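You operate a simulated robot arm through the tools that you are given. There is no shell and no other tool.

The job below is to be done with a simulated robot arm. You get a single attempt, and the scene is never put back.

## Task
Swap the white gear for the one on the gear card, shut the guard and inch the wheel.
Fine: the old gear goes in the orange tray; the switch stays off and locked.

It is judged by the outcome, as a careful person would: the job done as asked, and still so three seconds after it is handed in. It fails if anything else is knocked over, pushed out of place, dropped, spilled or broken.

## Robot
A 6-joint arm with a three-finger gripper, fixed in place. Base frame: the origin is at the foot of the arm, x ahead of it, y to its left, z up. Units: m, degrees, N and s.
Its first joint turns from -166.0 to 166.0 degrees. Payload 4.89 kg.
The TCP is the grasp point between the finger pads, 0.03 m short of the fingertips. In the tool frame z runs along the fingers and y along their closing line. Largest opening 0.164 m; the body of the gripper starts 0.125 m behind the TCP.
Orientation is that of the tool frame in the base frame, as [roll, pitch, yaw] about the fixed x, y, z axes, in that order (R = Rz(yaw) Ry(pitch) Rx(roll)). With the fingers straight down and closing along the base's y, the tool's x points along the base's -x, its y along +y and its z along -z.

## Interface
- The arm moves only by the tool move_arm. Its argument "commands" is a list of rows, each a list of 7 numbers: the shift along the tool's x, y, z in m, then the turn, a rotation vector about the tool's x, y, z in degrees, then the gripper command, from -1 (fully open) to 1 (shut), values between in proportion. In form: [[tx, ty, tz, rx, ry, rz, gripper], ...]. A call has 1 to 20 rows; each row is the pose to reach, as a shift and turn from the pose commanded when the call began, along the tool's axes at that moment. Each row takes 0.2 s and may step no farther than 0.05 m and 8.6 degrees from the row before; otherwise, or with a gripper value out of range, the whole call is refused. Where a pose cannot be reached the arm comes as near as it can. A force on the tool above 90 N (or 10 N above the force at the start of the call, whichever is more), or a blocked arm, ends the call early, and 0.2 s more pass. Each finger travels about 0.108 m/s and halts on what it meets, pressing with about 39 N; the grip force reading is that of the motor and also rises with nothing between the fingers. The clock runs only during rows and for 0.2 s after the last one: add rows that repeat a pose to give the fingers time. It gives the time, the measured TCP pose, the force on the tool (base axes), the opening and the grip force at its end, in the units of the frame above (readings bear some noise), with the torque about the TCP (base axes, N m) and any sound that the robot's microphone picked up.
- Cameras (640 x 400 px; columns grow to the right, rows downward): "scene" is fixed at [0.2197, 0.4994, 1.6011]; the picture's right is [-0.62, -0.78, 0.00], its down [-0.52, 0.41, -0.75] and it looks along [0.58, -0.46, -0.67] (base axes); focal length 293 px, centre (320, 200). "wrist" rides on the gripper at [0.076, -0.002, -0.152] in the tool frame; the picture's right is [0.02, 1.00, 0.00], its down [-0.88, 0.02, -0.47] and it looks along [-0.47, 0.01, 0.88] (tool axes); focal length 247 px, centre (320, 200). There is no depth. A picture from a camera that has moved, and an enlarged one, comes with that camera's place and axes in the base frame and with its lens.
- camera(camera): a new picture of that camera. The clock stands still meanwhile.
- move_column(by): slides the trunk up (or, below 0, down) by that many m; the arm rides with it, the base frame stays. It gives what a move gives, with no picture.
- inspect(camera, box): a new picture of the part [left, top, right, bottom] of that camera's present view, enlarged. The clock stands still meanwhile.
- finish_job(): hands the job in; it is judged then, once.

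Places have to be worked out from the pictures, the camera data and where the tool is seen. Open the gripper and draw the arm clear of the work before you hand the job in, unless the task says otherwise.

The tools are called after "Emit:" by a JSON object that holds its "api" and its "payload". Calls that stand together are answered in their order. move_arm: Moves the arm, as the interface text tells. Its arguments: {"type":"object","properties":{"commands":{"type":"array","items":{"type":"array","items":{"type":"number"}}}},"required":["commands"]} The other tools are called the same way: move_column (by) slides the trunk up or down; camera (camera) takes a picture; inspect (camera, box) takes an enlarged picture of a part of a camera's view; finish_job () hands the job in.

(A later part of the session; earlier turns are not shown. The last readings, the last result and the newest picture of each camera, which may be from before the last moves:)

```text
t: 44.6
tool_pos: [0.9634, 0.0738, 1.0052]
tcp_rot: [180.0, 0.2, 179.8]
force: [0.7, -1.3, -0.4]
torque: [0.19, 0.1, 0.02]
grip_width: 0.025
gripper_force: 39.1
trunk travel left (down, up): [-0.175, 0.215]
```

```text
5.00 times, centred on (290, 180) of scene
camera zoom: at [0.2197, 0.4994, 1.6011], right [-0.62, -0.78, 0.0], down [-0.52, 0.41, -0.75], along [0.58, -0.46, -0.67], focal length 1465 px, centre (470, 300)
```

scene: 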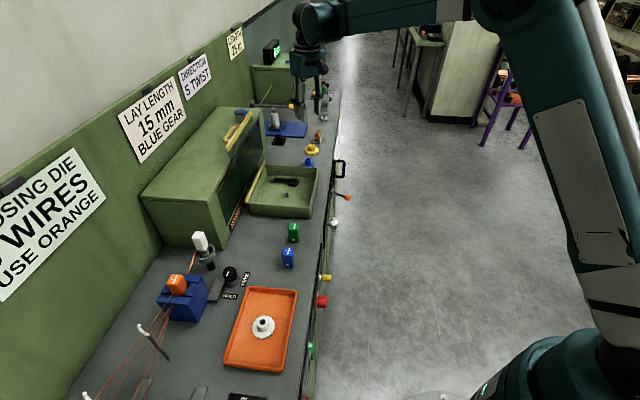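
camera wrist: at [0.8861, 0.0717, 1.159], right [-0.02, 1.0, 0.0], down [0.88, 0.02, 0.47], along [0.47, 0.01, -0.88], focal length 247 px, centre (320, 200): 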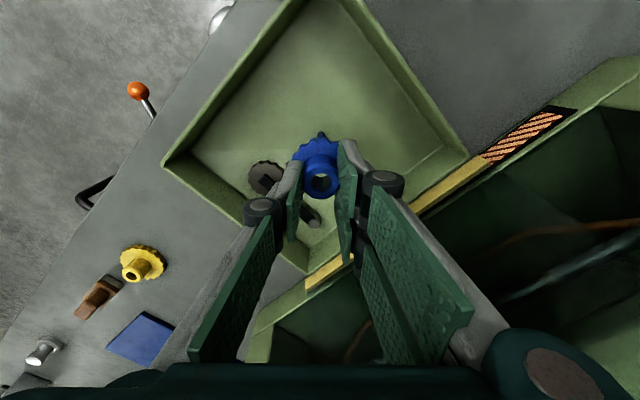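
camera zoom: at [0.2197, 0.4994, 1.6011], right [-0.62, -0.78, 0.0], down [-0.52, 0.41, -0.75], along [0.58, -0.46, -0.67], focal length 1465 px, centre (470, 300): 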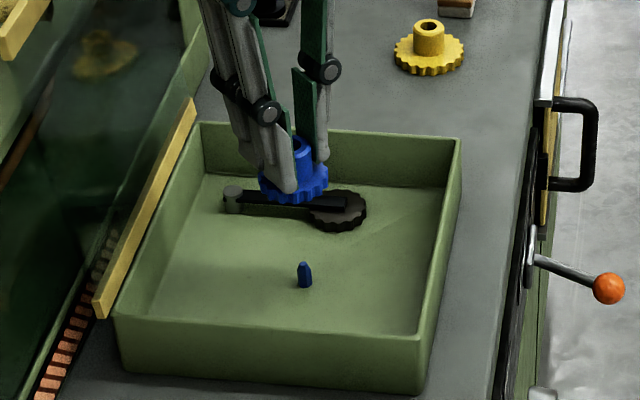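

The blue gear hangs above the stub and the stub's base appears directly behind it in line (y≈0.074). I descend to just above the tip first.

Emit:
{"api": "move_arm", "payload": {"commands": [[0, 0, 0.025, 0, 0, 0, 1], [0, 0, 0.045, 0, 0, 0, 1], [0, 0, 0.058, 0, 0, 0, 1], [0, 0, 0.058, 0, 0, 0, 1]]}}

Emit:
{"api": "inspect", "payload": {"camera": "wrist", "box": [270, 120, 370, 220]}}

Emit:
{"api": "inspect", "payload": {"camera": "scene", "box": [265, 165, 315, 215]}}

```text
t: 45.6
tool_pos: [0.9636, 0.0742, 0.9475]
tcp_rot: [180.0, 0.0, 179.9]
force: [-0.1, 0.4, -0.8]
torque: [0.03, 0.06, 0.01]
grip_width: 0.0252
gripper_force: 39.2
trunk travel left (down, up): [-0.175, 0.215]
```

```text
4.00 times, centred on (320, 170) of wrist
camera zoom: at [0.8874, 0.0726, 1.1003], right [-0.02, 1.0, 0.0], down [0.88, 0.02, 0.47], along [0.47, 0.01, -0.88], focal length 988 px, centre (320, 320)
```

zoom: 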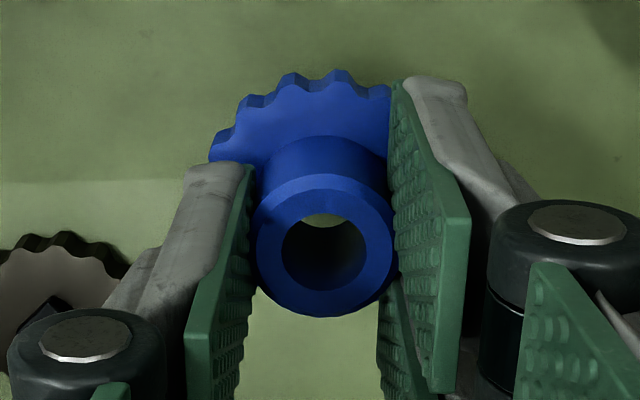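

```text
8.00 times, centred on (290, 190) of scene
camera zoom: at [0.2197, 0.4994, 1.6011], right [-0.62, -0.78, 0.0], down [-0.52, 0.41, -0.75], along [0.58, -0.46, -0.67], focal length 2344 px, centre (560, 280)
```

zoom: 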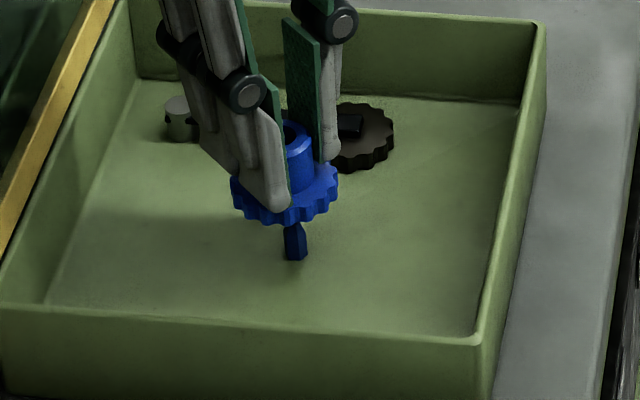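

The scene view shows the gear's axis over the stub to within about a millimetre. I nudge 1 mm inwards and continue down gently.

Emit:
{"api": "move_arm", "payload": {"commands": [[0.001, 0, 0.004, 0, 0, 0, 1], [0.001, 0, 0.008, 0, 0, 0, 1], [0.001, 0, 0.012, 0, 0, 0, 1], [0.001, 0, 0.016, 0, 0, 0, 1]]}}

Emit:
{"api": "inspect", "payload": {"camera": "scene", "box": [265, 165, 315, 215]}}

```text
t: 46.6
tool_pos: [0.9631, 0.0744, 0.9321]
tcp_rot: [-180.0, 0.1, 179.8]
force: [0.0, -0.2, -1.2]
torque: [-0.03, 0.0, 0.03]
grip_width: 0.0252
gripper_force: 38.7
trunk travel left (down, up): [-0.175, 0.215]
```

```text
8.00 times, centred on (290, 190) of scene
camera zoom: at [0.2197, 0.4994, 1.6011], right [-0.62, -0.78, 0.0], down [-0.52, 0.41, -0.75], along [0.58, -0.46, -0.67], focal length 2344 px, centre (560, 280)
```

zoom: 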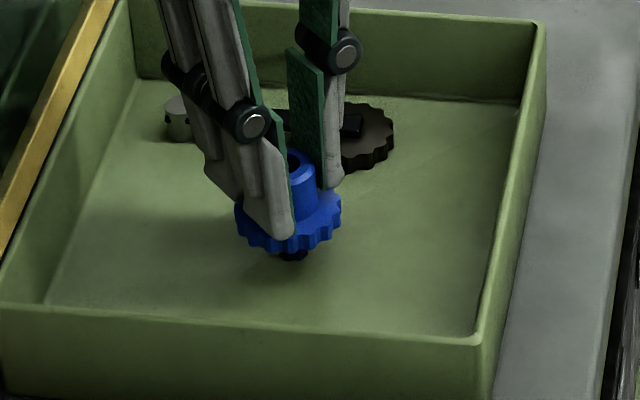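

No contact force and the stub is entering the bore. I keep lowering in 4 mm steps towards the seat.

Emit:
{"api": "move_arm", "payload": {"commands": [[0, 0, 0.004, 0, 0, 0, 1], [0, 0, 0.008, 0, 0, 0, 1], [0, 0, 0.012, 0, 0, 0, 1], [0, 0, 0.016, 0, 0, 0, 1]]}}

Emit:
{"api": "inspect", "payload": {"camera": "scene", "box": [265, 165, 315, 215]}}

Emit:
{"api": "inspect", "payload": {"camera": "wrist", "box": [270, 120, 370, 220]}}

```text
t: 47.6
tool_pos: [0.9629, 0.075, 0.9169]
tcp_rot: [180.0, 0.1, 179.9]
force: [-1.6, -1.0, 0.1]
torque: [-0.08, 0.05, 0.04]
grip_width: 0.025
gripper_force: 39.1
trunk travel left (down, up): [-0.175, 0.215]
```

```text
8.00 times, centred on (290, 190) of scene
camera zoom: at [0.2197, 0.4994, 1.6011], right [-0.62, -0.78, 0.0], down [-0.52, 0.41, -0.75], along [0.58, -0.46, -0.67], focal length 2344 px, centre (560, 280)
```

zoom: 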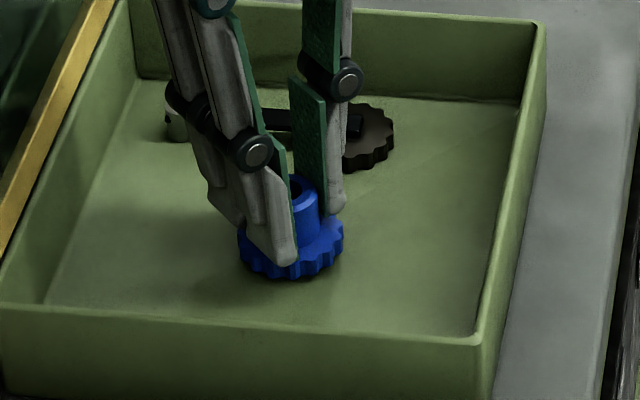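

```text
4.00 times, centred on (320, 170) of wrist
camera zoom: at [0.886, 0.073, 1.0687], right [-0.02, 1.0, 0.0], down [0.88, 0.02, 0.47], along [0.47, 0.01, -0.88], focal length 988 px, centre (320, 320)
```

zoom: 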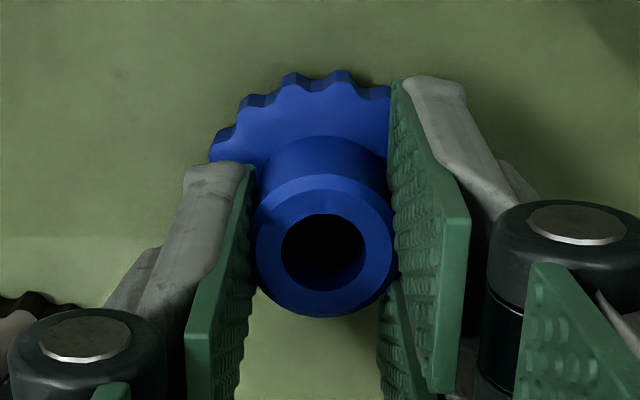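

The gear is well down the stub with almost no force. I go on in small steps until it meets the seat.

Emit:
{"api": "move_arm", "payload": {"commands": [[0, 0, 0.003, 0, 0, 0, 1], [0, 0, 0.006, 0, 0, 0, 1]]}}

Emit:
{"api": "move_arm", "payload": {"commands": [[0, 0, 0.002, 0, 0, 0, 1]]}}

```text
t: 48.2
tool_pos: [0.9623, 0.0748, 0.9102]
tcp_rot: [-180.0, 0.3, 179.9]
force: [7.1, -1.6, 25.3]
torque: [-0.21, -0.05, 0.09]
grip_width: 0.0249
gripper_force: 39.6
trunk travel left (down, up): [-0.175, 0.215]
```

```text
t: 48.6
tool_pos: [0.9623, 0.0743, 0.9087]
tcp_rot: [-179.9, 0.2, 179.9]
force: [8.3, -0.9, 30.4]
torque: [-0.11, -0.09, 0.16]
grip_width: 0.0249
gripper_force: 39.3
trunk travel left (down, up): [-0.175, 0.215]
```

Contact of about 25–30 N at the expected seat height, so the gear looks seated. I ease up 1.5 mm, open, and rise clear to inspect.

Emit:
{"api": "move_arm", "payload": {"commands": [[0, 0, -0.0015, 0, 0, 0, 1], [0, 0, -0.0015, 0, 0, 0, 0.8], [0, 0, -0.0015, 0, 0, 0, 0.5], [0, 0, -0.0015, 0, 0, 0, 0.2], [0, 0, -0.0015, 0, 0, 0, 0.2], [0, 0, -0.02, 0, 0, 0, 0.2], [0, 0, -0.055, 0, 0, 0, 0.2], [0, 0, -0.095, 0, 0, 0, 0.2], [0, 0, -0.14, 0, 0, 0, 0.2], [0, 0, -0.185, 0, 0, 0, 0.2], [0, 0, -0.225, 0, 0, 0, 0.2]]}}

Emit:
{"api": "camera", "payload": {"camera": "wrist"}}

Emit:
{"api": "inspect", "payload": {"camera": "wrist", "box": [280, 80, 360, 160]}}

Emit:
{"api": "inspect", "payload": {"camera": "scene", "box": [265, 165, 315, 215]}}

```text
t: 51.0
tool_pos: [0.9616, 0.0745, 1.1321]
tcp_rot: [-180.0, 0.1, 179.9]
force: [0.4, 0.5, 0.0]
torque: [-0.04, 0.13, -0.01]
grip_width: 0.0656
gripper_force: 0.2
trunk travel left (down, up): [-0.175, 0.215]
```

```text
taken
camera wrist: at [0.8852, 0.0735, 1.2852], right [-0.02, 1.0, 0.0], down [0.88, 0.02, 0.47], along [0.47, 0.01, -0.88], focal length 247 px, centre (320, 200)
```

wrist: 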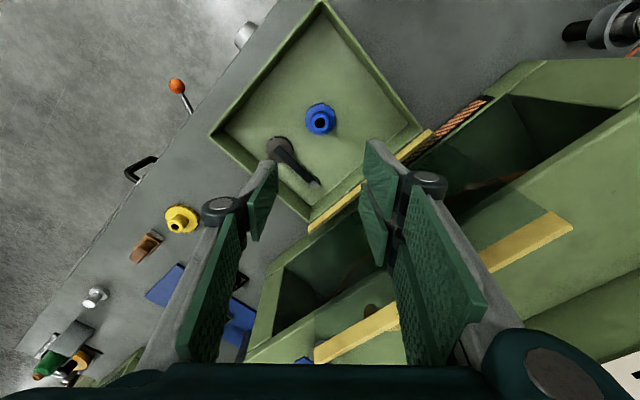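

```text
5.00 times, centred on (320, 120) of wrist
camera zoom: at [0.8852, 0.0735, 1.2852], right [-0.02, 1.0, 0.0], down [0.88, 0.02, 0.47], along [0.47, 0.01, -0.88], focal length 1235 px, centre (320, 600)
```

zoom: 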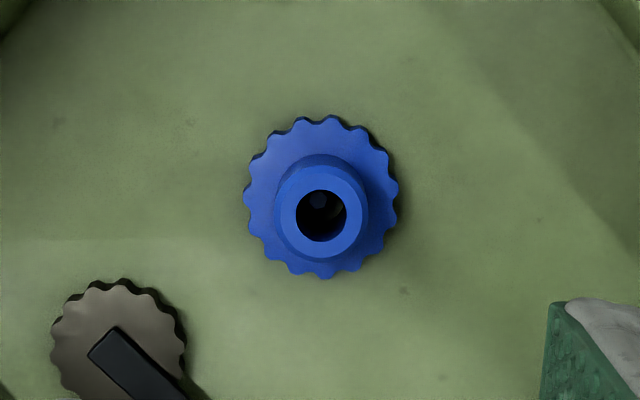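

```text
8.00 times, centred on (290, 190) of scene
camera zoom: at [0.2197, 0.4994, 1.6011], right [-0.62, -0.78, 0.0], down [-0.52, 0.41, -0.75], along [0.58, -0.46, -0.67], focal length 2344 px, centre (560, 280)
```

zoom: 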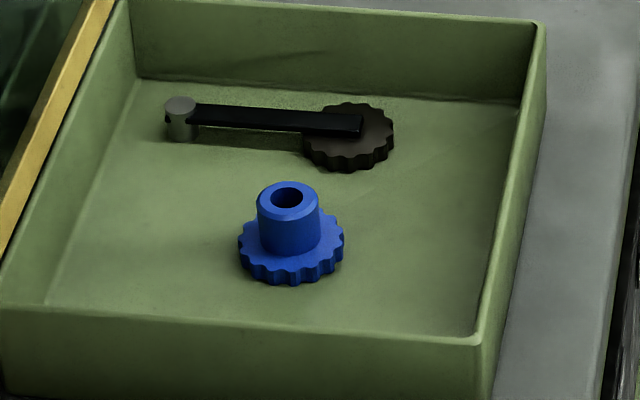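

The blue gear is seated exactly as the white one was, with the stub visible in its bore. Now I go back above the open guard's handle, fingers turned to straddle the bar with a narrow opening.

Emit:
{"api": "move_arm", "payload": {"commands": [[0, 0, -0.04, 0, 0, 0, 0.3], [0, 0, -0.078, 0, 0, 0, 0.5], [-0.0225, 0.0196, -0.078, 0, 0, 7.5, 0.68], [-0.045, 0.0391, -0.078, 0, 0, 15, 0.68], [-0.0674, 0.0587, -0.078, 0, 0, 22.5, 0.68], [-0.09, 0.0783, -0.078, 0, 0, 30, 0.68], [-0.1123, 0.0978, -0.078, 0, 0, 37.5, 0.68], [-0.1348, 0.1174, -0.078, 0, 0, 45, 0.68]]}}

Emit:
{"api": "camera", "payload": {"camera": "wrist"}}

Emit:
{"api": "inspect", "payload": {"camera": "scene", "box": [220, 70, 330, 180]}}

```text
t: 52.8
tool_pos: [1.0971, 0.1926, 1.2118]
tcp_rot: [179.9, 0.0, 134.8]
force: [-1.4, -1.0, 0.5]
torque: [0.13, -0.15, 0.0]
grip_width: 0.0263
gripper_force: 0.0
trunk travel left (down, up): [-0.175, 0.215]
```

```text
taken
camera wrist: at [1.0424, 0.2445, 1.3655], right [0.69, 0.72, 0.0], down [0.63, -0.61, 0.47], along [0.34, -0.33, -0.88], focal length 247 px, centre (320, 200)
```

wrist: 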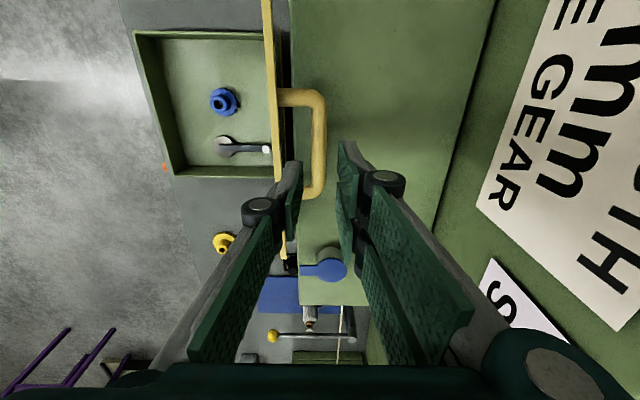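

```text
3.64 times, centred on (275, 125) of scene
camera zoom: at [0.2197, 0.4994, 1.6011], right [-0.62, -0.78, 0.0], down [-0.52, 0.41, -0.75], along [0.58, -0.46, -0.67], focal length 1065 px, centre (484, 473)
```

zoom: 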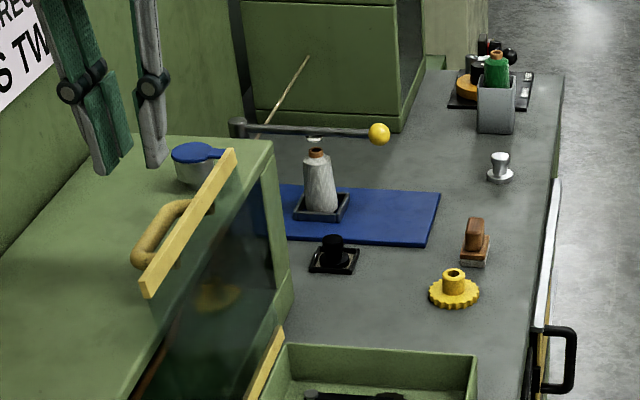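

The bar is centred between the fingers to within 1–2 mm. I descend around it.

Emit:
{"api": "move_arm", "payload": {"commands": [[0, -0.001, 0.035, 0, 0, 0, 0.68], [0, -0.001, 0.06, 0, 0, 0, 0.68], [0, -0.001, 0.08, 0, 0, 0, 0.68], [0, -0.001, 0.094, 0, 0, 0, 0.68]]}}

Emit:
{"api": "camera", "payload": {"camera": "wrist"}}

Emit:
{"api": "inspect", "payload": {"camera": "scene", "box": [220, 90, 290, 160]}}

```text
t: 53.8
tool_pos: [1.0973, 0.1916, 1.1164]
tcp_rot: [179.8, 0.1, 134.9]
force: [-1.0, -0.1, 0.0]
torque: [-0.03, 0.0, 0.0]
grip_width: 0.0265
gripper_force: 0.1
trunk travel left (down, up): [-0.175, 0.215]
```

```text
taken
camera wrist: at [1.042, 0.244, 1.2703], right [0.69, 0.72, 0.0], down [0.63, -0.61, 0.47], along [0.34, -0.33, -0.88], focal length 247 px, centre (320, 200)
```

wrist: 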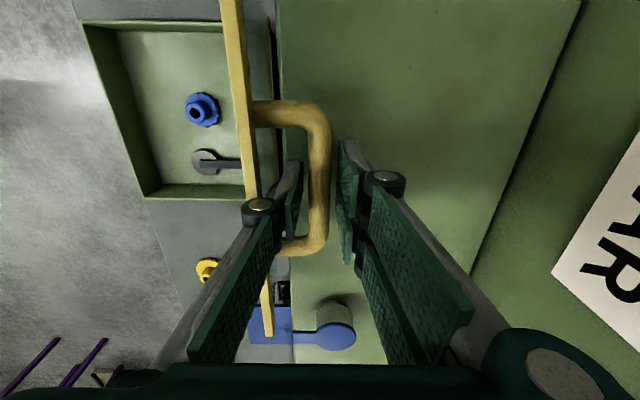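

```text
5.71 times, centred on (255, 125) of scene
camera zoom: at [0.2197, 0.4994, 1.6011], right [-0.62, -0.78, 0.0], down [-0.52, 0.41, -0.75], along [0.58, -0.46, -0.67], focal length 1674 px, centre (691, 629)
```

zoom: 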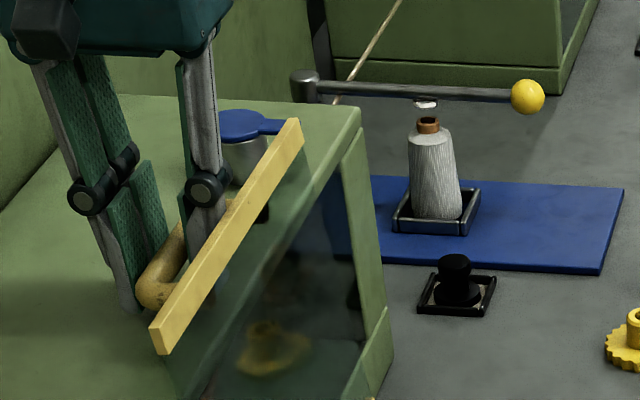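

The bar is again between the pads. I close on it and start swinging the guard back along the arc (refined hinge centre n≈0.86, radius≈0.22), first down to about 60° and checking force.

Emit:
{"api": "move_arm", "payload": {"commands": [[0, 0, 0, 0, 0, 0, 0.9], [0, 0, 0, 0, 0, 0, 1], [0, 0, 0, 0, 0, 0, 1]]}}

Emit:
{"api": "move_arm", "payload": {"commands": [[0, -0.024, -0.0042, 0, 0, 0, 1], [0, -0.051, -0.0059, 0, 0, 0, 1], [0, -0.0818, -0.0037, 0, 0, 0, 1]]}}

Emit:
{"api": "inspect", "payload": {"camera": "scene", "box": [230, 80, 350, 230]}}

```text
t: 54.6
tool_pos: [1.0971, 0.1914, 1.1171]
tcp_rot: [180.0, 0.0, 134.8]
force: [-24.0, -8.8, -16.0]
torque: [-0.04, 0.12, -1.15]
grip_width: 0.0144
gripper_force: 45.1
trunk travel left (down, up): [-0.175, 0.215]
```

```text
t: 55.4
tool_pos: [1.0385, 0.1326, 1.1215]
tcp_rot: [180.0, 0.1, 134.8]
force: [6.4, -9.6, 26.2]
torque: [0.07, 0.2, -1.24]
grip_width: 0.0144
gripper_force: 44.9
trunk travel left (down, up): [-0.175, 0.215]
```

```text
2.67 times, centred on (290, 155) of scene
camera zoom: at [0.2197, 0.4994, 1.6011], right [-0.62, -0.78, 0.0], down [-0.52, 0.41, -0.75], along [0.58, -0.46, -0.67], focal length 781 px, centre (400, 320)
```

zoom: 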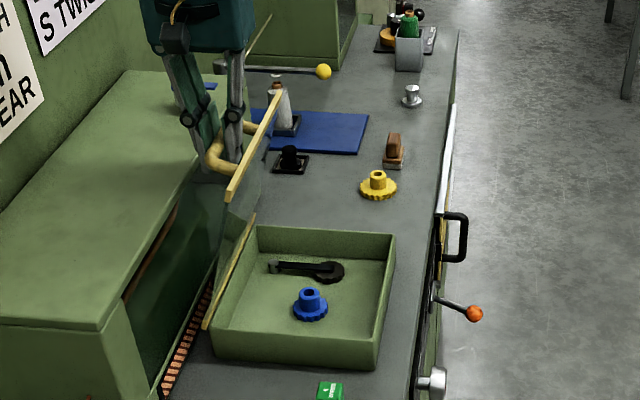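

The guard is coming down; the force now points up about 26 N, so I add 2 mm of radius and continue to about 45° of lid angle.

Emit:
{"api": "move_arm", "payload": {"commands": [[0, -0.0308, 0.0045, 0, 0, 0, 1], [0, -0.0601, 0.0152, 0, 0, 0, 1], [0, -0.0876, 0.0298, 0, 0, 0, 1], [0, -0.1129, 0.0481, 0, 0, 0, 1]]}}

Emit:
{"api": "inspect", "payload": {"camera": "scene", "box": [230, 80, 350, 230]}}

```text
t: 56.4
tool_pos: [0.9581, 0.0547, 1.072]
tcp_rot: [179.9, 0.0, 134.9]
force: [2.2, 1.8, -3.7]
torque: [0.41, 0.32, -0.84]
grip_width: 0.014
gripper_force: 45.4
trunk travel left (down, up): [-0.175, 0.215]
```

```text
2.67 times, centred on (290, 155) of scene
camera zoom: at [0.2197, 0.4994, 1.6011], right [-0.62, -0.78, 0.0], down [-0.52, 0.41, -0.75], along [0.58, -0.46, -0.67], focal length 781 px, centre (400, 320)
```

zoom: 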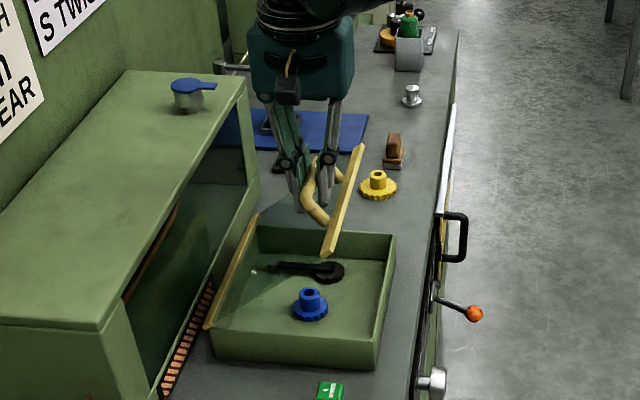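

Forces are near zero and the arc fits well. I continue down to about 12° of opening.

Emit:
{"api": "move_arm", "payload": {"commands": [[0, -0.0224, 0.0217, 0, 0, 0, 1], [0, -0.0416, 0.0462, 0, 0, 0, 1], [0, -0.0572, 0.0733, 0, 0, 0, 1]]}}

Emit:
{"api": "inspect", "payload": {"camera": "scene", "box": [240, 140, 340, 220]}}

Emit:
{"api": "camera", "payload": {"camera": "wrist"}}

```text
t: 57.2
tool_pos: [0.9195, 0.0147, 0.9989]
tcp_rot: [179.9, 0.0, 134.9]
force: [2.2, 10.4, -3.5]
torque: [0.52, 0.33, -0.11]
grip_width: 0.0141
gripper_force: 45.2
trunk travel left (down, up): [-0.175, 0.215]
```

```text
5.00 times, centred on (290, 180) of scene
camera zoom: at [0.2197, 0.4994, 1.6011], right [-0.62, -0.78, 0.0], down [-0.52, 0.41, -0.75], along [0.58, -0.46, -0.67], focal length 1465 px, centre (470, 300)
```

zoom: 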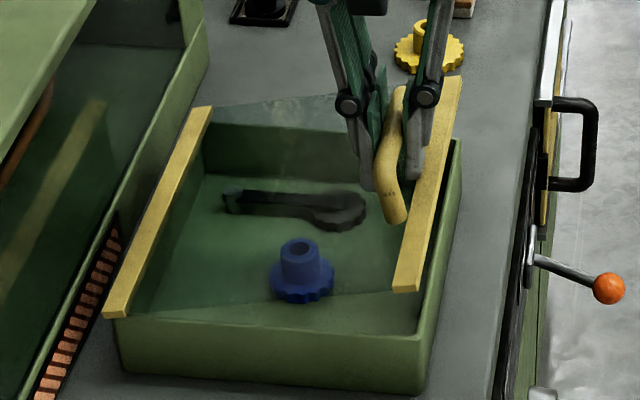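

```text
taken
camera wrist: at [0.8628, 0.0665, 1.1524], right [0.69, 0.72, 0.0], down [0.63, -0.61, 0.47], along [0.34, -0.33, -0.88], focal length 247 px, centre (320, 200)
```

wrist: 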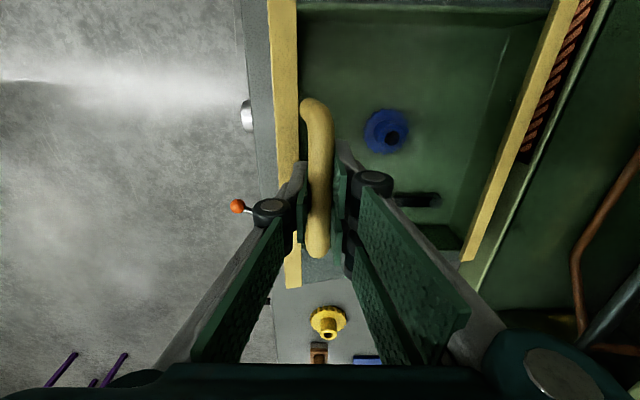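

The guard is nearly down. I lower the last part slowly until it meets the box rim.

Emit:
{"api": "move_arm", "payload": {"commands": [[0, -0.0048, 0.0105, 0, 0, 0, 1], [0, -0.009, 0.0213, 0, 0, 0, 1], [0, -0.0118, 0.029, 0, 0, 0, 1], [0, -0.0138, 0.0361, 0, 0, 0, 1]]}}

Emit:
{"api": "inspect", "payload": {"camera": "scene", "box": [240, 140, 340, 220]}}

```text
t: 58.2
tool_pos: [0.9099, 0.0051, 0.9625]
tcp_rot: [179.9, 0.1, 135.0]
force: [9.7, 19.6, -5.1]
torque: [0.16, 0.07, 0.33]
grip_width: 0.0144
gripper_force: 45.2
trunk travel left (down, up): [-0.175, 0.215]
```

```text
5.00 times, centred on (290, 180) of scene
camera zoom: at [0.2197, 0.4994, 1.6011], right [-0.62, -0.78, 0.0], down [-0.52, 0.41, -0.75], along [0.58, -0.46, -0.67], focal length 1465 px, centre (470, 300)
```

zoom: 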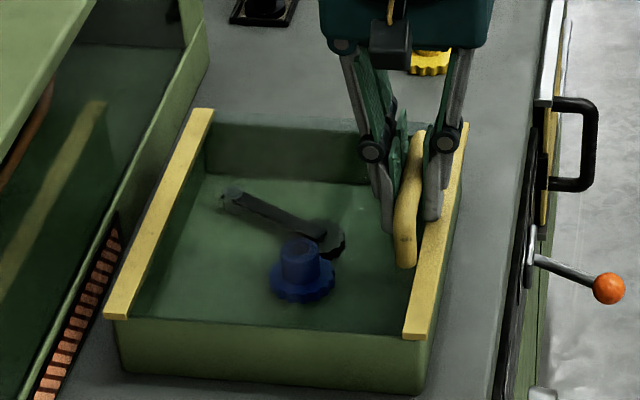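

The idler arm is swinging back towards the blue gear as the guard closes. I lower the final few millimetres until contact.

Emit:
{"api": "move_arm", "payload": {"commands": [[0, 0.0005, 0.004, 0, 0, 0, 1], [0, 0.0, 0.008, 0, 0, 0, 1]]}}

Emit:
{"api": "inspect", "payload": {"camera": "scene", "box": [240, 140, 340, 220]}}

```text
t: 58.8
tool_pos: [0.9091, 0.0016, 0.9568]
tcp_rot: [179.9, 0.1, 134.9]
force: [13.9, 12.8, 32.5]
torque: [-0.06, 0.04, 0.37]
grip_width: 0.0144
gripper_force: 44.8
trunk travel left (down, up): [-0.175, 0.215]
```

```text
5.00 times, centred on (290, 180) of scene
camera zoom: at [0.2197, 0.4994, 1.6011], right [-0.62, -0.78, 0.0], down [-0.52, 0.41, -0.75], along [0.58, -0.46, -0.67], focal length 1465 px, centre (470, 300)
```

zoom: 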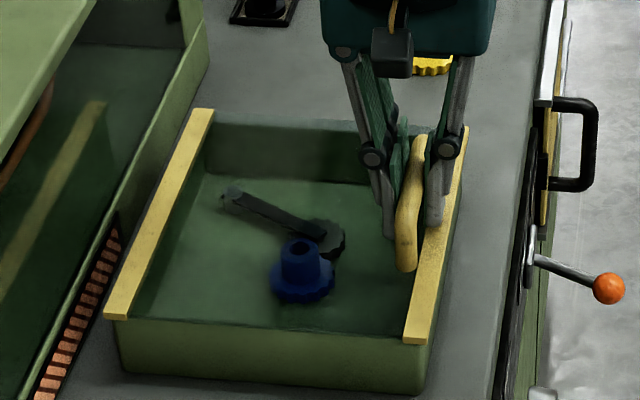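

The front strip is back at its original picture position (311, 208) and the upward force shows the guard resting on the rim. I relax, open the fingers and rise clear.

Emit:
{"api": "move_arm", "payload": {"commands": [[0, 0, -0.0015, 0, 0, 0, 1], [0, 0, -0.0015, 0, 0, 0, 0.8], [0, 0, -0.0015, 0, 0, 0, 0.5], [0, 0, -0.0015, 0, 0, 0, 0.3], [0, 0, -0.0015, 0, 0, 0, 0.3], [0, 0, -0.03, 0, 0, 0, 0.3], [0, 0, -0.07, 0, 0, 0, 0.3], [0, 0, -0.11, 0, 0, 0, 0.3], [0, 0, -0.15, 0, 0, 0, 0.3], [0, 0, -0.19, 0, 0, 0, 0.3]]}}

Emit:
{"api": "camera", "payload": {"camera": "wrist"}}

Emit:
{"api": "inspect", "payload": {"camera": "scene", "box": [245, 155, 325, 220]}}

```text
t: 61.0
tool_pos: [0.9091, 0.0026, 1.1448]
tcp_rot: [179.9, 0.0, 134.9]
force: [1.1, 0.2, -0.2]
torque: [0.02, 0.1, -0.02]
grip_width: 0.0575
gripper_force: 0.0
trunk travel left (down, up): [-0.175, 0.215]
```

```text
taken
camera wrist: at [0.8536, 0.0561, 1.2978], right [0.69, 0.72, 0.0], down [0.63, -0.61, 0.47], along [0.34, -0.33, -0.88], focal length 247 px, centre (320, 200)
```

wrist: 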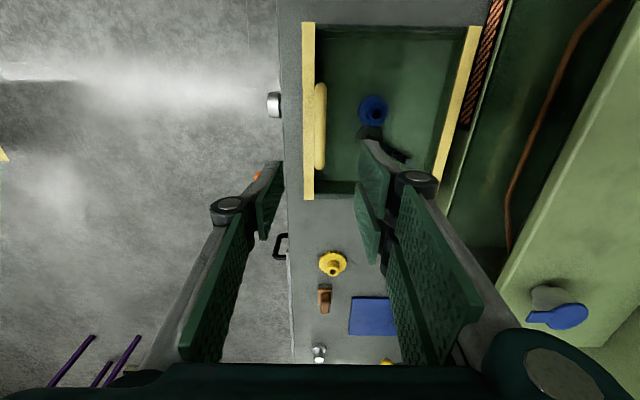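

```text
6.15 times, centred on (285, 188) of scene
camera zoom: at [0.2197, 0.4994, 1.6011], right [-0.62, -0.78, 0.0], down [-0.52, 0.41, -0.75], along [0.58, -0.46, -0.67], focal length 1803 px, centre (535, 277)
```

zoom: 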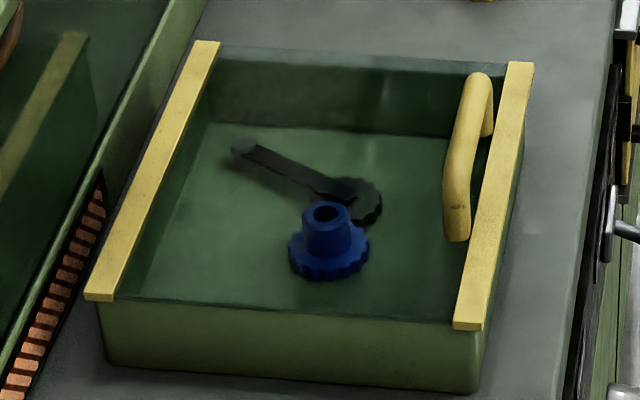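

The guard is shut and the idler now meshes with the blue gear. Next is the INCH knob on the front panel (about n≈0.53, t≈0.64, z≈0.70); I back off in front of the bench and turn the wrist to face it.

Emit:
{"api": "move_arm", "payload": {"commands": [[0, -0.024, 0, 0, 0, -8.2, 0], [0, -0.048, 0, 0, 0, -16.4, 0], [0, -0.072, 0, 0, 0, -24.6, 0], [0, -0.096, 0, 0, 0, -32.8, 0], [0, -0.12, 0, 0, 0, -41, 0], [0, -0.144, 0, 0, 0, -49.2, 0], [0, -0.168, 0, 0, 0, -57.4, 0], [0, -0.192, 0, 0, 0, -65.6, 0], [0, -0.216, 0, 0, 0, -73.8, 0], [0, -0.24, 0, 0, 0, -82, 0], [0, -0.255, 0, 0, 0, -90, 0]]}}

Emit:
{"api": "camera", "payload": {"camera": "wrist"}}

```text
t: 63.4
tool_pos: [0.7283, -0.175, 1.1439]
tcp_rot: [-179.9, 0.1, -135.0]
force: [-0.2, -0.3, 0.5]
torque: [0.01, 0.0, -0.01]
grip_width: 0.0816
gripper_force: 0.0
trunk travel left (down, up): [-0.175, 0.215]
```

```text
taken
camera wrist: at [0.6744, -0.2317, 1.2974], right [-0.72, 0.69, 0.0], down [0.61, 0.64, 0.47], along [0.33, 0.34, -0.88], focal length 247 px, centre (320, 200)
```

wrist: 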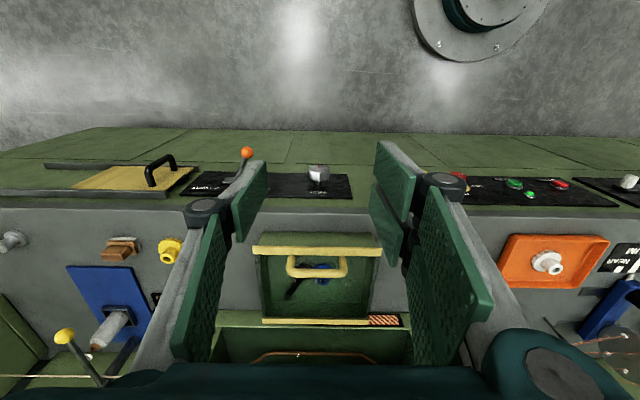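

I tilt the tool 45° forwards and lower it somewhat to see the knob and panel slope better.

Emit:
{"api": "move_arm", "payload": {"commands": [[0.005, 0, 0.03, 0, -8, 0, 0], [0.01, 0, 0.06, 0, -16, 0, 0], [0.015, 0, 0.09, 0, -24, 0, 0], [0.02, 0, 0.12, 0, -32, 0, 0], [0.025, 0, 0.15, 0, -40, 0, 0], [0.03, 0, 0.17, 0, -45, 0, 0]]}}

Emit:
{"api": "camera", "payload": {"camera": "wrist"}}

Emit:
{"api": "inspect", "payload": {"camera": "wrist", "box": [230, 20, 410, 140]}}

```text
t: 64.8
tool_pos: [0.7061, -0.1958, 0.9752]
tcp_rot: [-179.9, 45.1, -135.0]
force: [-0.3, 0.6, 0.9]
torque: [-0.15, -0.07, -0.14]
grip_width: 0.0821
gripper_force: 0.1
trunk travel left (down, up): [-0.175, 0.215]
```

```text
taken
camera wrist: at [0.5935, -0.3118, 1.0287], right [-0.72, 0.7, -0.02], down [0.19, 0.22, 0.96], along [0.67, 0.68, -0.29], focal length 247 px, centre (320, 200)
```

wrist: 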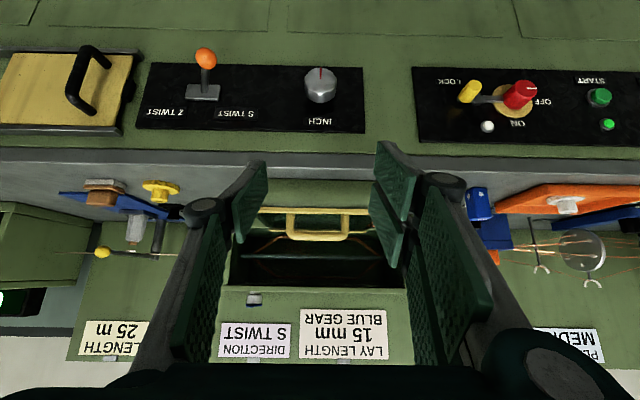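

```text
3.33 times, centred on (320, 80) of wrist
camera zoom: at [0.5935, -0.3118, 1.0287], right [-0.72, 0.7, -0.02], down [0.19, 0.22, 0.96], along [0.67, 0.68, -0.29], focal length 823 px, centre (320, 600)
```

zoom: 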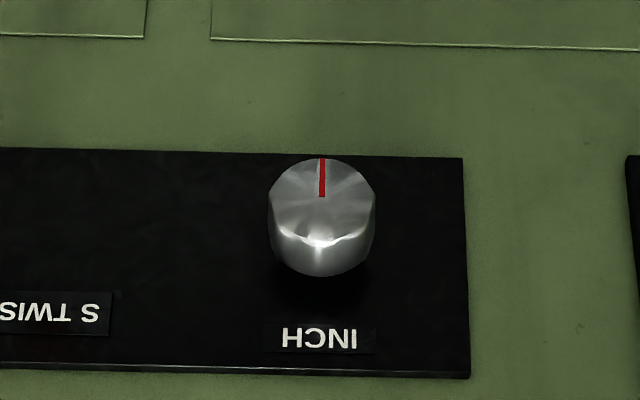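

The scene geometry puts the INCH knob at t≈0.641, z≈0.706, its body from n≈0.535 to 0.557 with diameter about 54 mm, on a vertical panel at n≈0.581. I bring the tool level with it, pointing straight at the panel, and stop about 7 cm short.

Emit:
{"api": "move_arm", "payload": {"commands": [[0.0192, 0, 0.0352, 0, -6.43, 0, 0], [0.0384, -0.001, 0.0703, 0, -12.86, 0, 0], [0.0576, -0.001, 0.1055, 0, -19.29, 0, 0], [0.0767, -0.002, 0.1406, 0, -25.7, 0, 0], [0.0959, -0.002, 0.1758, 0, -32.1, 0, 0], [0.1151, -0.003, 0.2109, 0, -38.6, 0, 0], [0.1343, -0.003, 0.2461, 0, -45, 0, 0]]}}

Emit:
{"api": "camera", "payload": {"camera": "wrist"}}

Emit:
{"api": "camera", "payload": {"camera": "scene"}}

```text
t: 66.4
tool_pos: [0.8995, -0.2353, 0.7488]
tcp_rot: [162.9, 89.9, -151.4]
force: [1.7, -1.1, -3.0]
torque: [0.32, -0.33, 0.4]
grip_width: 0.082
gripper_force: 0.0
out of reach, approached as far as the arm can: row 3, 4, 5, 6, 7
trunk travel left (down, up): [-0.175, 0.215]
```

```text
taken
camera wrist: at [0.7937, -0.3454, 0.674], right [-0.72, 0.7, -0.02], down [-0.34, -0.32, 0.88], along [0.61, 0.64, 0.47], focal length 247 px, centre (320, 200)
```

wrist: 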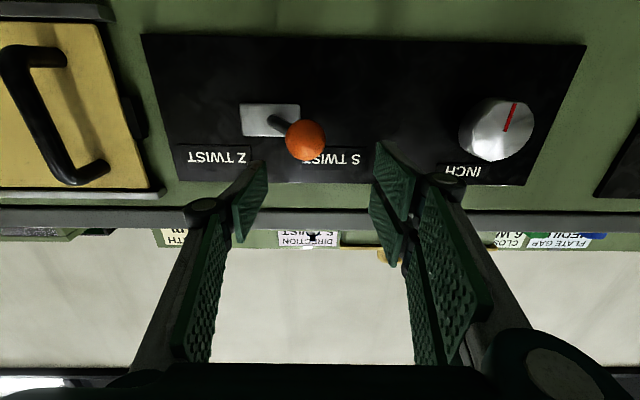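

```text
taken
```

scene: 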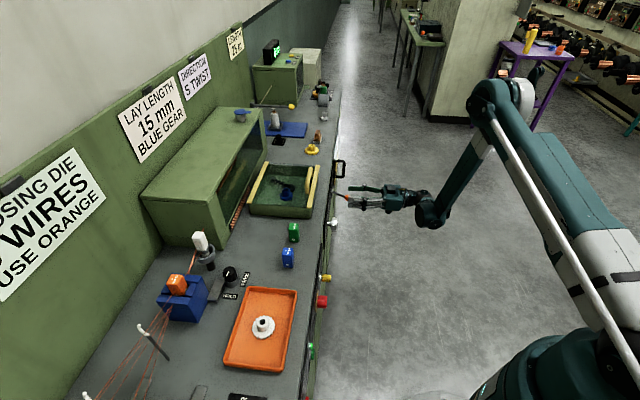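

The horizontal pose was out of reach and the arm settled further along, with the orange twist lever between the open fingers but no contact. I back straight away from the panel first.

Emit:
{"api": "move_arm", "payload": {"commands": [[0, 0, -0.02, 0, 0, 0, 0]]}}

Emit:
{"api": "inspect", "payload": {"camera": "scene", "box": [310, 160, 420, 240]}}

```text
t: 66.8
tool_pos: [0.8898, -0.252, 0.7512]
tcp_rot: [-48.7, 89.8, -3.5]
force: [1.0, -0.6, -0.7]
torque: [0.1, -0.08, 0.04]
grip_width: 0.0819
gripper_force: 0.1
out of reach, approached as far as the arm can: row 1
trunk travel left (down, up): [-0.175, 0.215]
```

```text
5.00 times, centred on (365, 200) of scene
camera zoom: at [0.2197, 0.4994, 1.6011], right [-0.62, -0.78, 0.0], down [-0.52, 0.41, -0.75], along [0.58, -0.46, -0.67], focal length 1465 px, centre (95, 200)
```

zoom: 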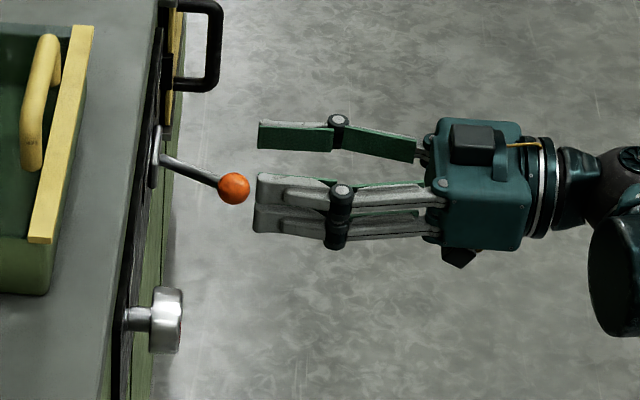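

The fingers are clear of the lever ball. I back off more and return to the earlier reachable 45° pose above.

Emit:
{"api": "move_arm", "payload": {"commands": [[0, 0, -0.03, 0, 0, 0, 0], [0, 0, -0.059, 0, 3, 0, 0], [-0.04, 0, -0.059, 0, 10, 0, 0], [-0.085, 0, -0.059, 0, 17, 0, 0], [-0.13, 0, -0.059, 0, 24, 0, 0], [-0.175, 0, -0.059, 0, 31, 0, 0], [-0.22, 0, -0.059, 0, 38, 0, 0], [-0.265, 0, -0.059, 0, 45, 0, 0]]}}

Emit:
{"api": "camera", "payload": {"camera": "wrist"}}

Emit:
{"api": "camera", "payload": {"camera": "scene"}}

```text
t: 68.6
tool_pos: [0.8457, -0.2958, 1.0162]
tcp_rot: [180.0, 45.1, -135.1]
force: [0.6, -1.1, -1.3]
torque: [0.21, 0.04, 0.22]
grip_width: 0.0819
gripper_force: 0.1
out of reach, approached as far as the arm can: row 1, 2
trunk travel left (down, up): [-0.175, 0.215]
```

```text
taken
camera wrist: at [0.7331, -0.4101, 1.0703], right [-0.72, 0.7, -0.02], down [0.19, 0.22, 0.96], along [0.67, 0.68, -0.29], focal length 247 px, centre (320, 200)
```

wrist: 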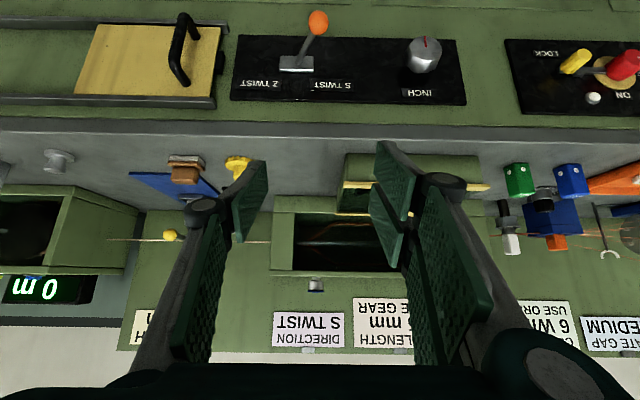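

```text
taken
```

scene: 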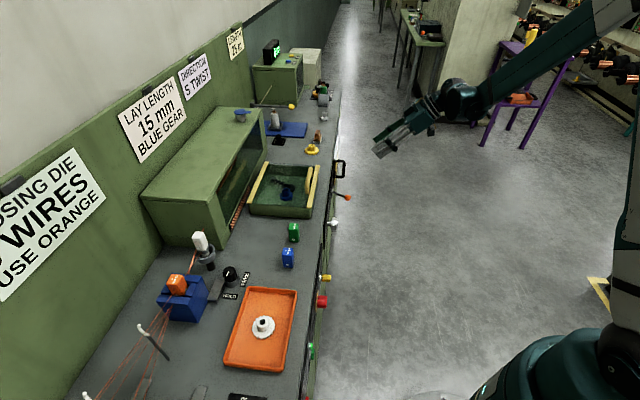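

I am back at a good pose (n≈0.39, t≈0.81). Instead of a horizontal approach I will straddle the knob from above at about 30° tilt and turn the whole tool about the knob's axis; first I move to above and in front of the knob.

Emit:
{"api": "move_arm", "payload": {"commands": [[0.0112, 0.0277, 0.0279, 0, 2.5, 0, 0], [0.0224, 0.0553, 0.0559, 0, 5, 0, 0], [0.0336, 0.083, 0.0838, 0, 7.5, 0, 0], [0.0448, 0.1107, 0.1117, 0, 10, 0, 0], [0.056, 0.1383, 0.1397, 0, 12.5, 0, 0], [0.0672, 0.166, 0.1676, 0, 15, 0, 0]]}}

Emit:
{"api": "camera", "payload": {"camera": "wrist"}}

Emit:
{"api": "inspect", "payload": {"camera": "scene", "box": [290, 130, 400, 250]}}

```text
t: 70.0
tool_pos: [0.78, -0.1256, 0.8498]
tcp_rot: [-179.9, 30.1, -135.2]
force: [-0.6, -1.7, 0.2]
torque: [0.11, -0.08, 0.04]
grip_width: 0.0819
gripper_force: 0.1
trunk travel left (down, up): [-0.175, 0.215]
```

```text
taken
camera wrist: at [0.6792, -0.2281, 0.9447], right [-0.72, 0.7, -0.01], down [0.36, 0.38, 0.85], along [0.6, 0.61, -0.53], focal length 247 px, centre (320, 200)
```

wrist: 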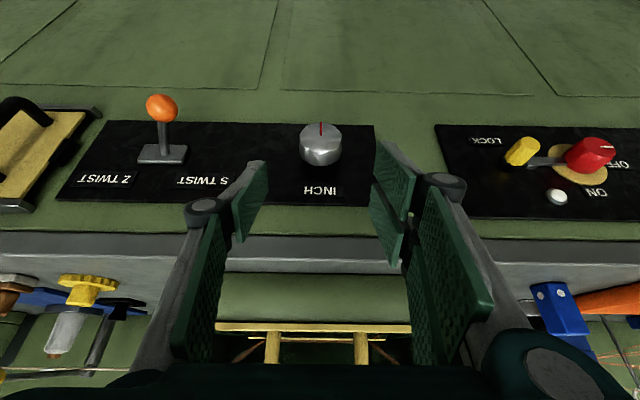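

```text
3.33 times, centred on (345, 190) of scene
camera zoom: at [0.2197, 0.4994, 1.6011], right [-0.62, -0.78, 0.0], down [-0.52, 0.41, -0.75], along [0.58, -0.46, -0.67], focal length 976 px, centre (237, 233)
```

zoom: 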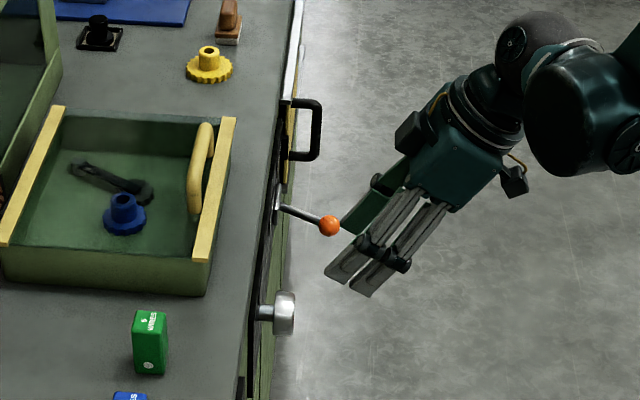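

The knob is centred between the open fingers and lies straight along the tool axis, about 16 cm ahead. I advance 11 cm and check.

Emit:
{"api": "move_arm", "payload": {"commands": [[0.0005, 0, 0.04, 0, 0, 0, 0], [0.001, 0, 0.08, 0, 0, 0, 0], [0.0015, 0, 0.11, 0, 0, 0, 0]]}}

Emit:
{"api": "camera", "payload": {"camera": "wrist"}}

Emit:
{"api": "inspect", "payload": {"camera": "scene", "box": [300, 160, 380, 250]}}

```text
t: 70.8
tool_pos: [0.819, -0.0877, 0.7555]
tcp_rot: [-179.9, 30.1, -135.2]
force: [-1.5, -0.7, 0.0]
torque: [-0.03, -0.12, -0.03]
grip_width: 0.082
gripper_force: 0.1
trunk travel left (down, up): [-0.175, 0.215]
```

```text
taken
camera wrist: at [0.7178, -0.189, 0.8493], right [-0.72, 0.7, -0.01], down [0.36, 0.38, 0.85], along [0.6, 0.61, -0.52], focal length 247 px, centre (320, 200)
```

wrist: 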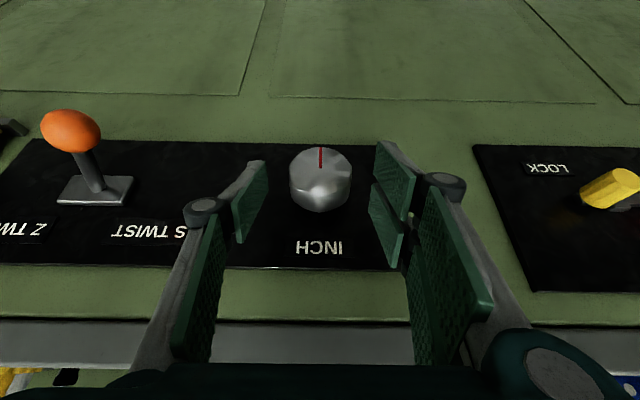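

```text
4.44 times, centred on (340, 205) of scene
camera zoom: at [0.2197, 0.4994, 1.6011], right [-0.62, -0.78, 0.0], down [-0.52, 0.41, -0.75], along [0.58, -0.46, -0.67], focal length 1302 px, centre (231, 178)
```

zoom: 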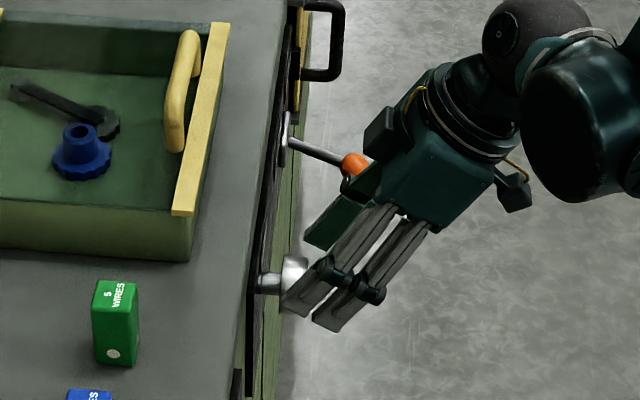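

The knob is well centred (t≈0.641, z≈0.71). To turn it clockwise with room to spare from the orange lever, I back off 6 cm and lean the tool 45° to the left about the knob's axis before gripping.

Emit:
{"api": "move_arm", "payload": {"commands": [[0, 0, -0.03, 0, 0, 0, 0], [0, 0, -0.06, 0, 0, 0, 0], [0, 0, -0.06, 6.5, 0, -3.75, 0], [0, 0, -0.06, 13, 0, -7.5, 0], [0, 0, -0.06, 19.5, 0, -11.25, 0], [0, 0, -0.06, 26, 0, -15, 0], [0, 0, -0.06, 32.5, 0, -18.75, 0], [0, 0, -0.06, 38.97, 0, -22.5, 0]]}}

Emit:
{"api": "camera", "payload": {"camera": "wrist"}}

Emit:
{"api": "inspect", "payload": {"camera": "scene", "box": [290, 150, 400, 260]}}

```text
t: 72.6
tool_pos: [0.8506, -0.1195, 0.8749]
tcp_rot: [-131.2, 20.6, -113.1]
force: [-0.9, 0.6, 0.0]
torque: [0.01, 0.03, 0.03]
grip_width: 0.0821
gripper_force: 0.1
out of reach, approached as far as the arm can: row 6, 7, 8
trunk travel left (down, up): [-0.175, 0.215]
```

```text
taken
camera wrist: at [0.7048, -0.173, 0.9437], right [-0.51, 0.48, -0.71], down [-0.06, 0.81, 0.59], along [0.86, 0.34, -0.38], focal length 247 px, centre (320, 200)
```

wrist: 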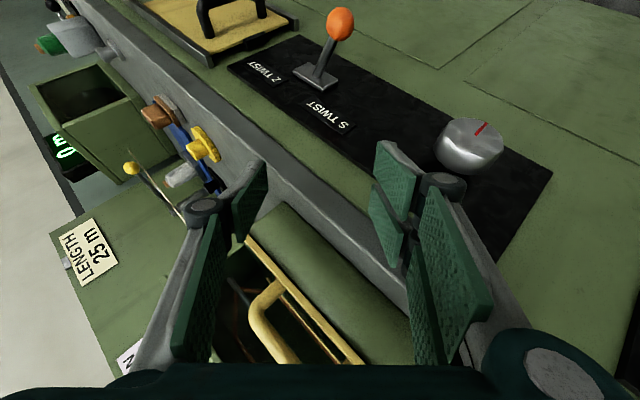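

```text
3.64 times, centred on (345, 205) of scene
camera zoom: at [0.2197, 0.4994, 1.6011], right [-0.62, -0.78, 0.0], down [-0.52, 0.41, -0.75], along [0.58, -0.46, -0.67], focal length 1065 px, centre (229, 182)
```

zoom: 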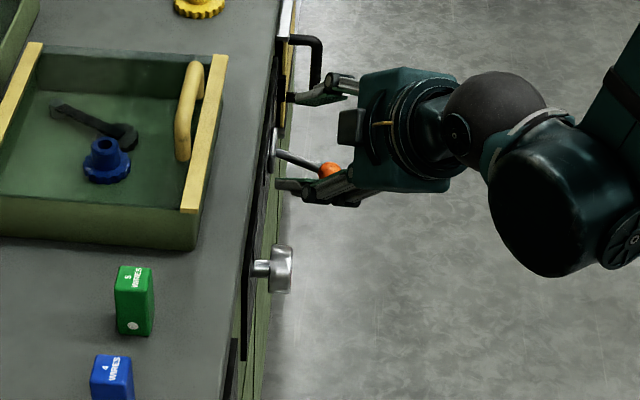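

Leaning more than about 25° to the left is out of reach from here, so I will use shorter strokes. I back away from the bench edge and reduce the lean to about 15°.

Emit:
{"api": "move_arm", "payload": {"commands": [[0.0095, 0.007, -0.0136, -6.5, 0, 3.75, 0], [0.0189, 0.0141, -0.0272, -13, 0, 7.5, 0], [0.0189, 0.0141, -0.0272, -19.5, 0, 11.25, 0], [0.0189, 0.0141, -0.0272, -25.98, 0, 15, 0]]}}

Emit:
{"api": "camera", "payload": {"camera": "wrist"}}

```text
t: 73.6
tool_pos: [0.8166, -0.1254, 0.8742]
tcp_rot: [-162.8, 28.9, -126.6]
force: [-0.4, 0.6, 0.2]
torque: [-0.09, -0.03, -0.07]
grip_width: 0.0821
gripper_force: 0.0
trunk travel left (down, up): [-0.175, 0.215]
```

```text
taken
camera wrist: at [0.6993, -0.2094, 0.9665], right [-0.69, 0.67, -0.27], down [0.2, 0.54, 0.82], along [0.69, 0.51, -0.51], focal length 247 px, centre (320, 200)
```

wrist: 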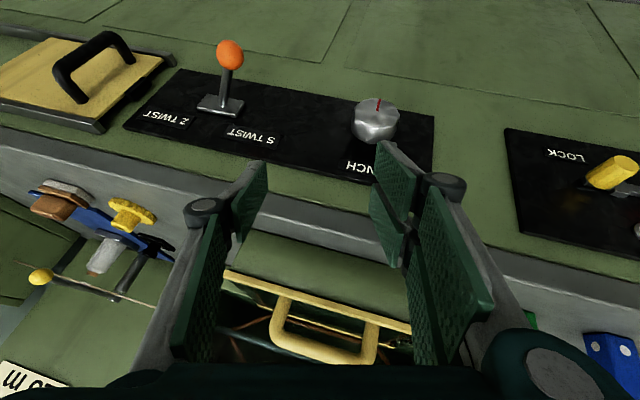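

The lean is now 15° left. I move to a stand-off point 8 cm from the knob along the tool axis.

Emit:
{"api": "move_arm", "payload": {"commands": [[0.0103, 0.0224, 0.0266, 0, 0, 0, 0], [0.0207, 0.0447, 0.0531, 0, 0, 0, 0], [0.031, 0.0671, 0.0797, 0, 0, 0, 0]]}}

Emit:
{"api": "camera", "payload": {"camera": "wrist"}}

```text
t: 74.4
tool_pos: [0.7959, -0.0861, 0.7771]
tcp_rot: [-163.0, 28.9, -126.6]
force: [-1.5, 0.0, 0.5]
torque: [-0.03, -0.09, -0.02]
grip_width: 0.0822
gripper_force: 0.2
out of reach, approached as far as the arm can: row 3
trunk travel left (down, up): [-0.175, 0.215]
```

```text
taken
camera wrist: at [0.6799, -0.1706, 0.87], right [-0.69, 0.67, -0.27], down [0.21, 0.54, 0.82], along [0.69, 0.51, -0.51], focal length 247 px, centre (320, 200)
```

wrist: 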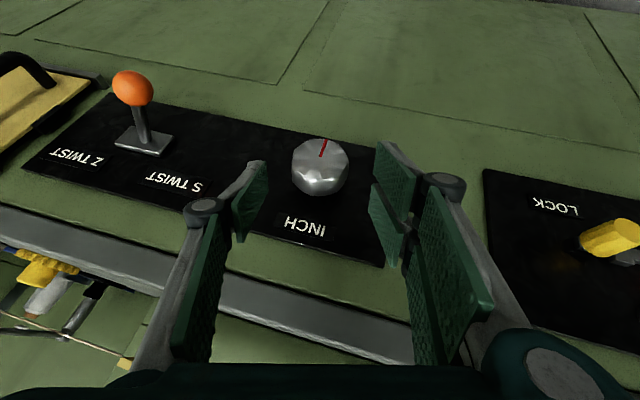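

This pose is right at the edge of reach. Lowering the trunk should give the wrist more freedom, so I raise the arm 15 cm here and then lower the trunk by the same amount.

Emit:
{"api": "move_arm", "payload": {"commands": [[-0.0181, -0.0097, -0.0314, 0, 0, 0, 0], [-0.0362, -0.0194, -0.0627, 0, 0, 0, 0], [-0.0544, -0.0291, -0.0941, 0, 0, 0, 0], [-0.0725, -0.0388, -0.1255, 0, 0, 0, 0]]}}

Emit:
{"api": "move_column", "payload": {"by": -0.15}}

Emit:
{"api": "camera", "payload": {"camera": "wrist"}}

Emit:
{"api": "camera", "payload": {"camera": "scene"}}

```text
t: 75.4
tool_pos: [0.7984, -0.0873, 0.9288]
tcp_rot: [-162.9, 28.9, -126.7]
force: [0.9, -0.6, 0.1]
torque: [0.07, 0.1, 0.05]
grip_width: 0.082
gripper_force: 0.1
trunk travel left (down, up): [-0.175, 0.215]
```

```text
t: 77.2
tool_pos: [0.7964, -0.087, 0.779]
tcp_rot: [-162.7, 29.1, -126.6]
force: [0.6, -0.2, -0.7]
torque: [0.0, -0.01, -0.01]
grip_width: 0.0823
gripper_force: 0.1
trunk travel left (down, up): [-0.025, 0.365]
```

```text
taken
camera wrist: at [0.6806, -0.1708, 0.8704], right [-0.69, 0.67, -0.27], down [0.2, 0.54, 0.82], along [0.69, 0.51, -0.51], focal length 247 px, centre (320, 200)
```

wrist: 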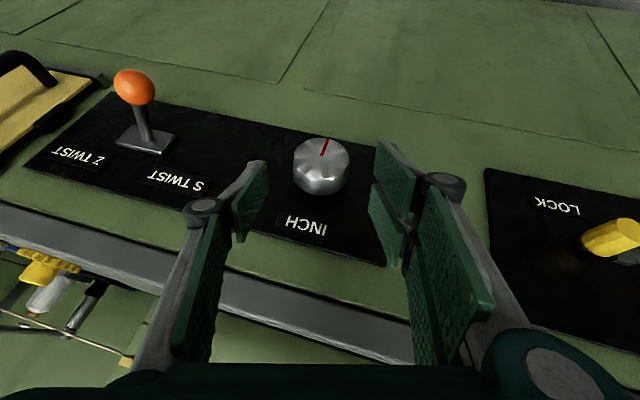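

```text
taken
```

scene: 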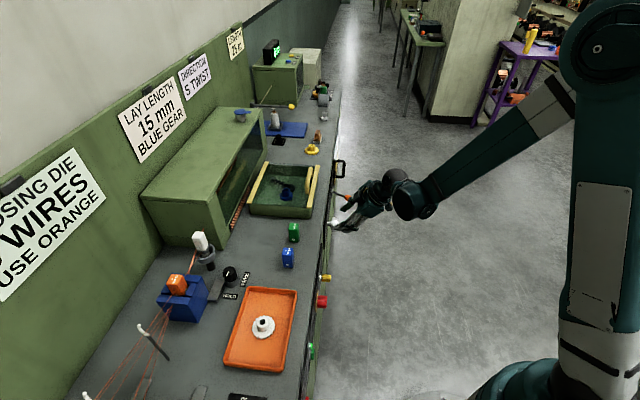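

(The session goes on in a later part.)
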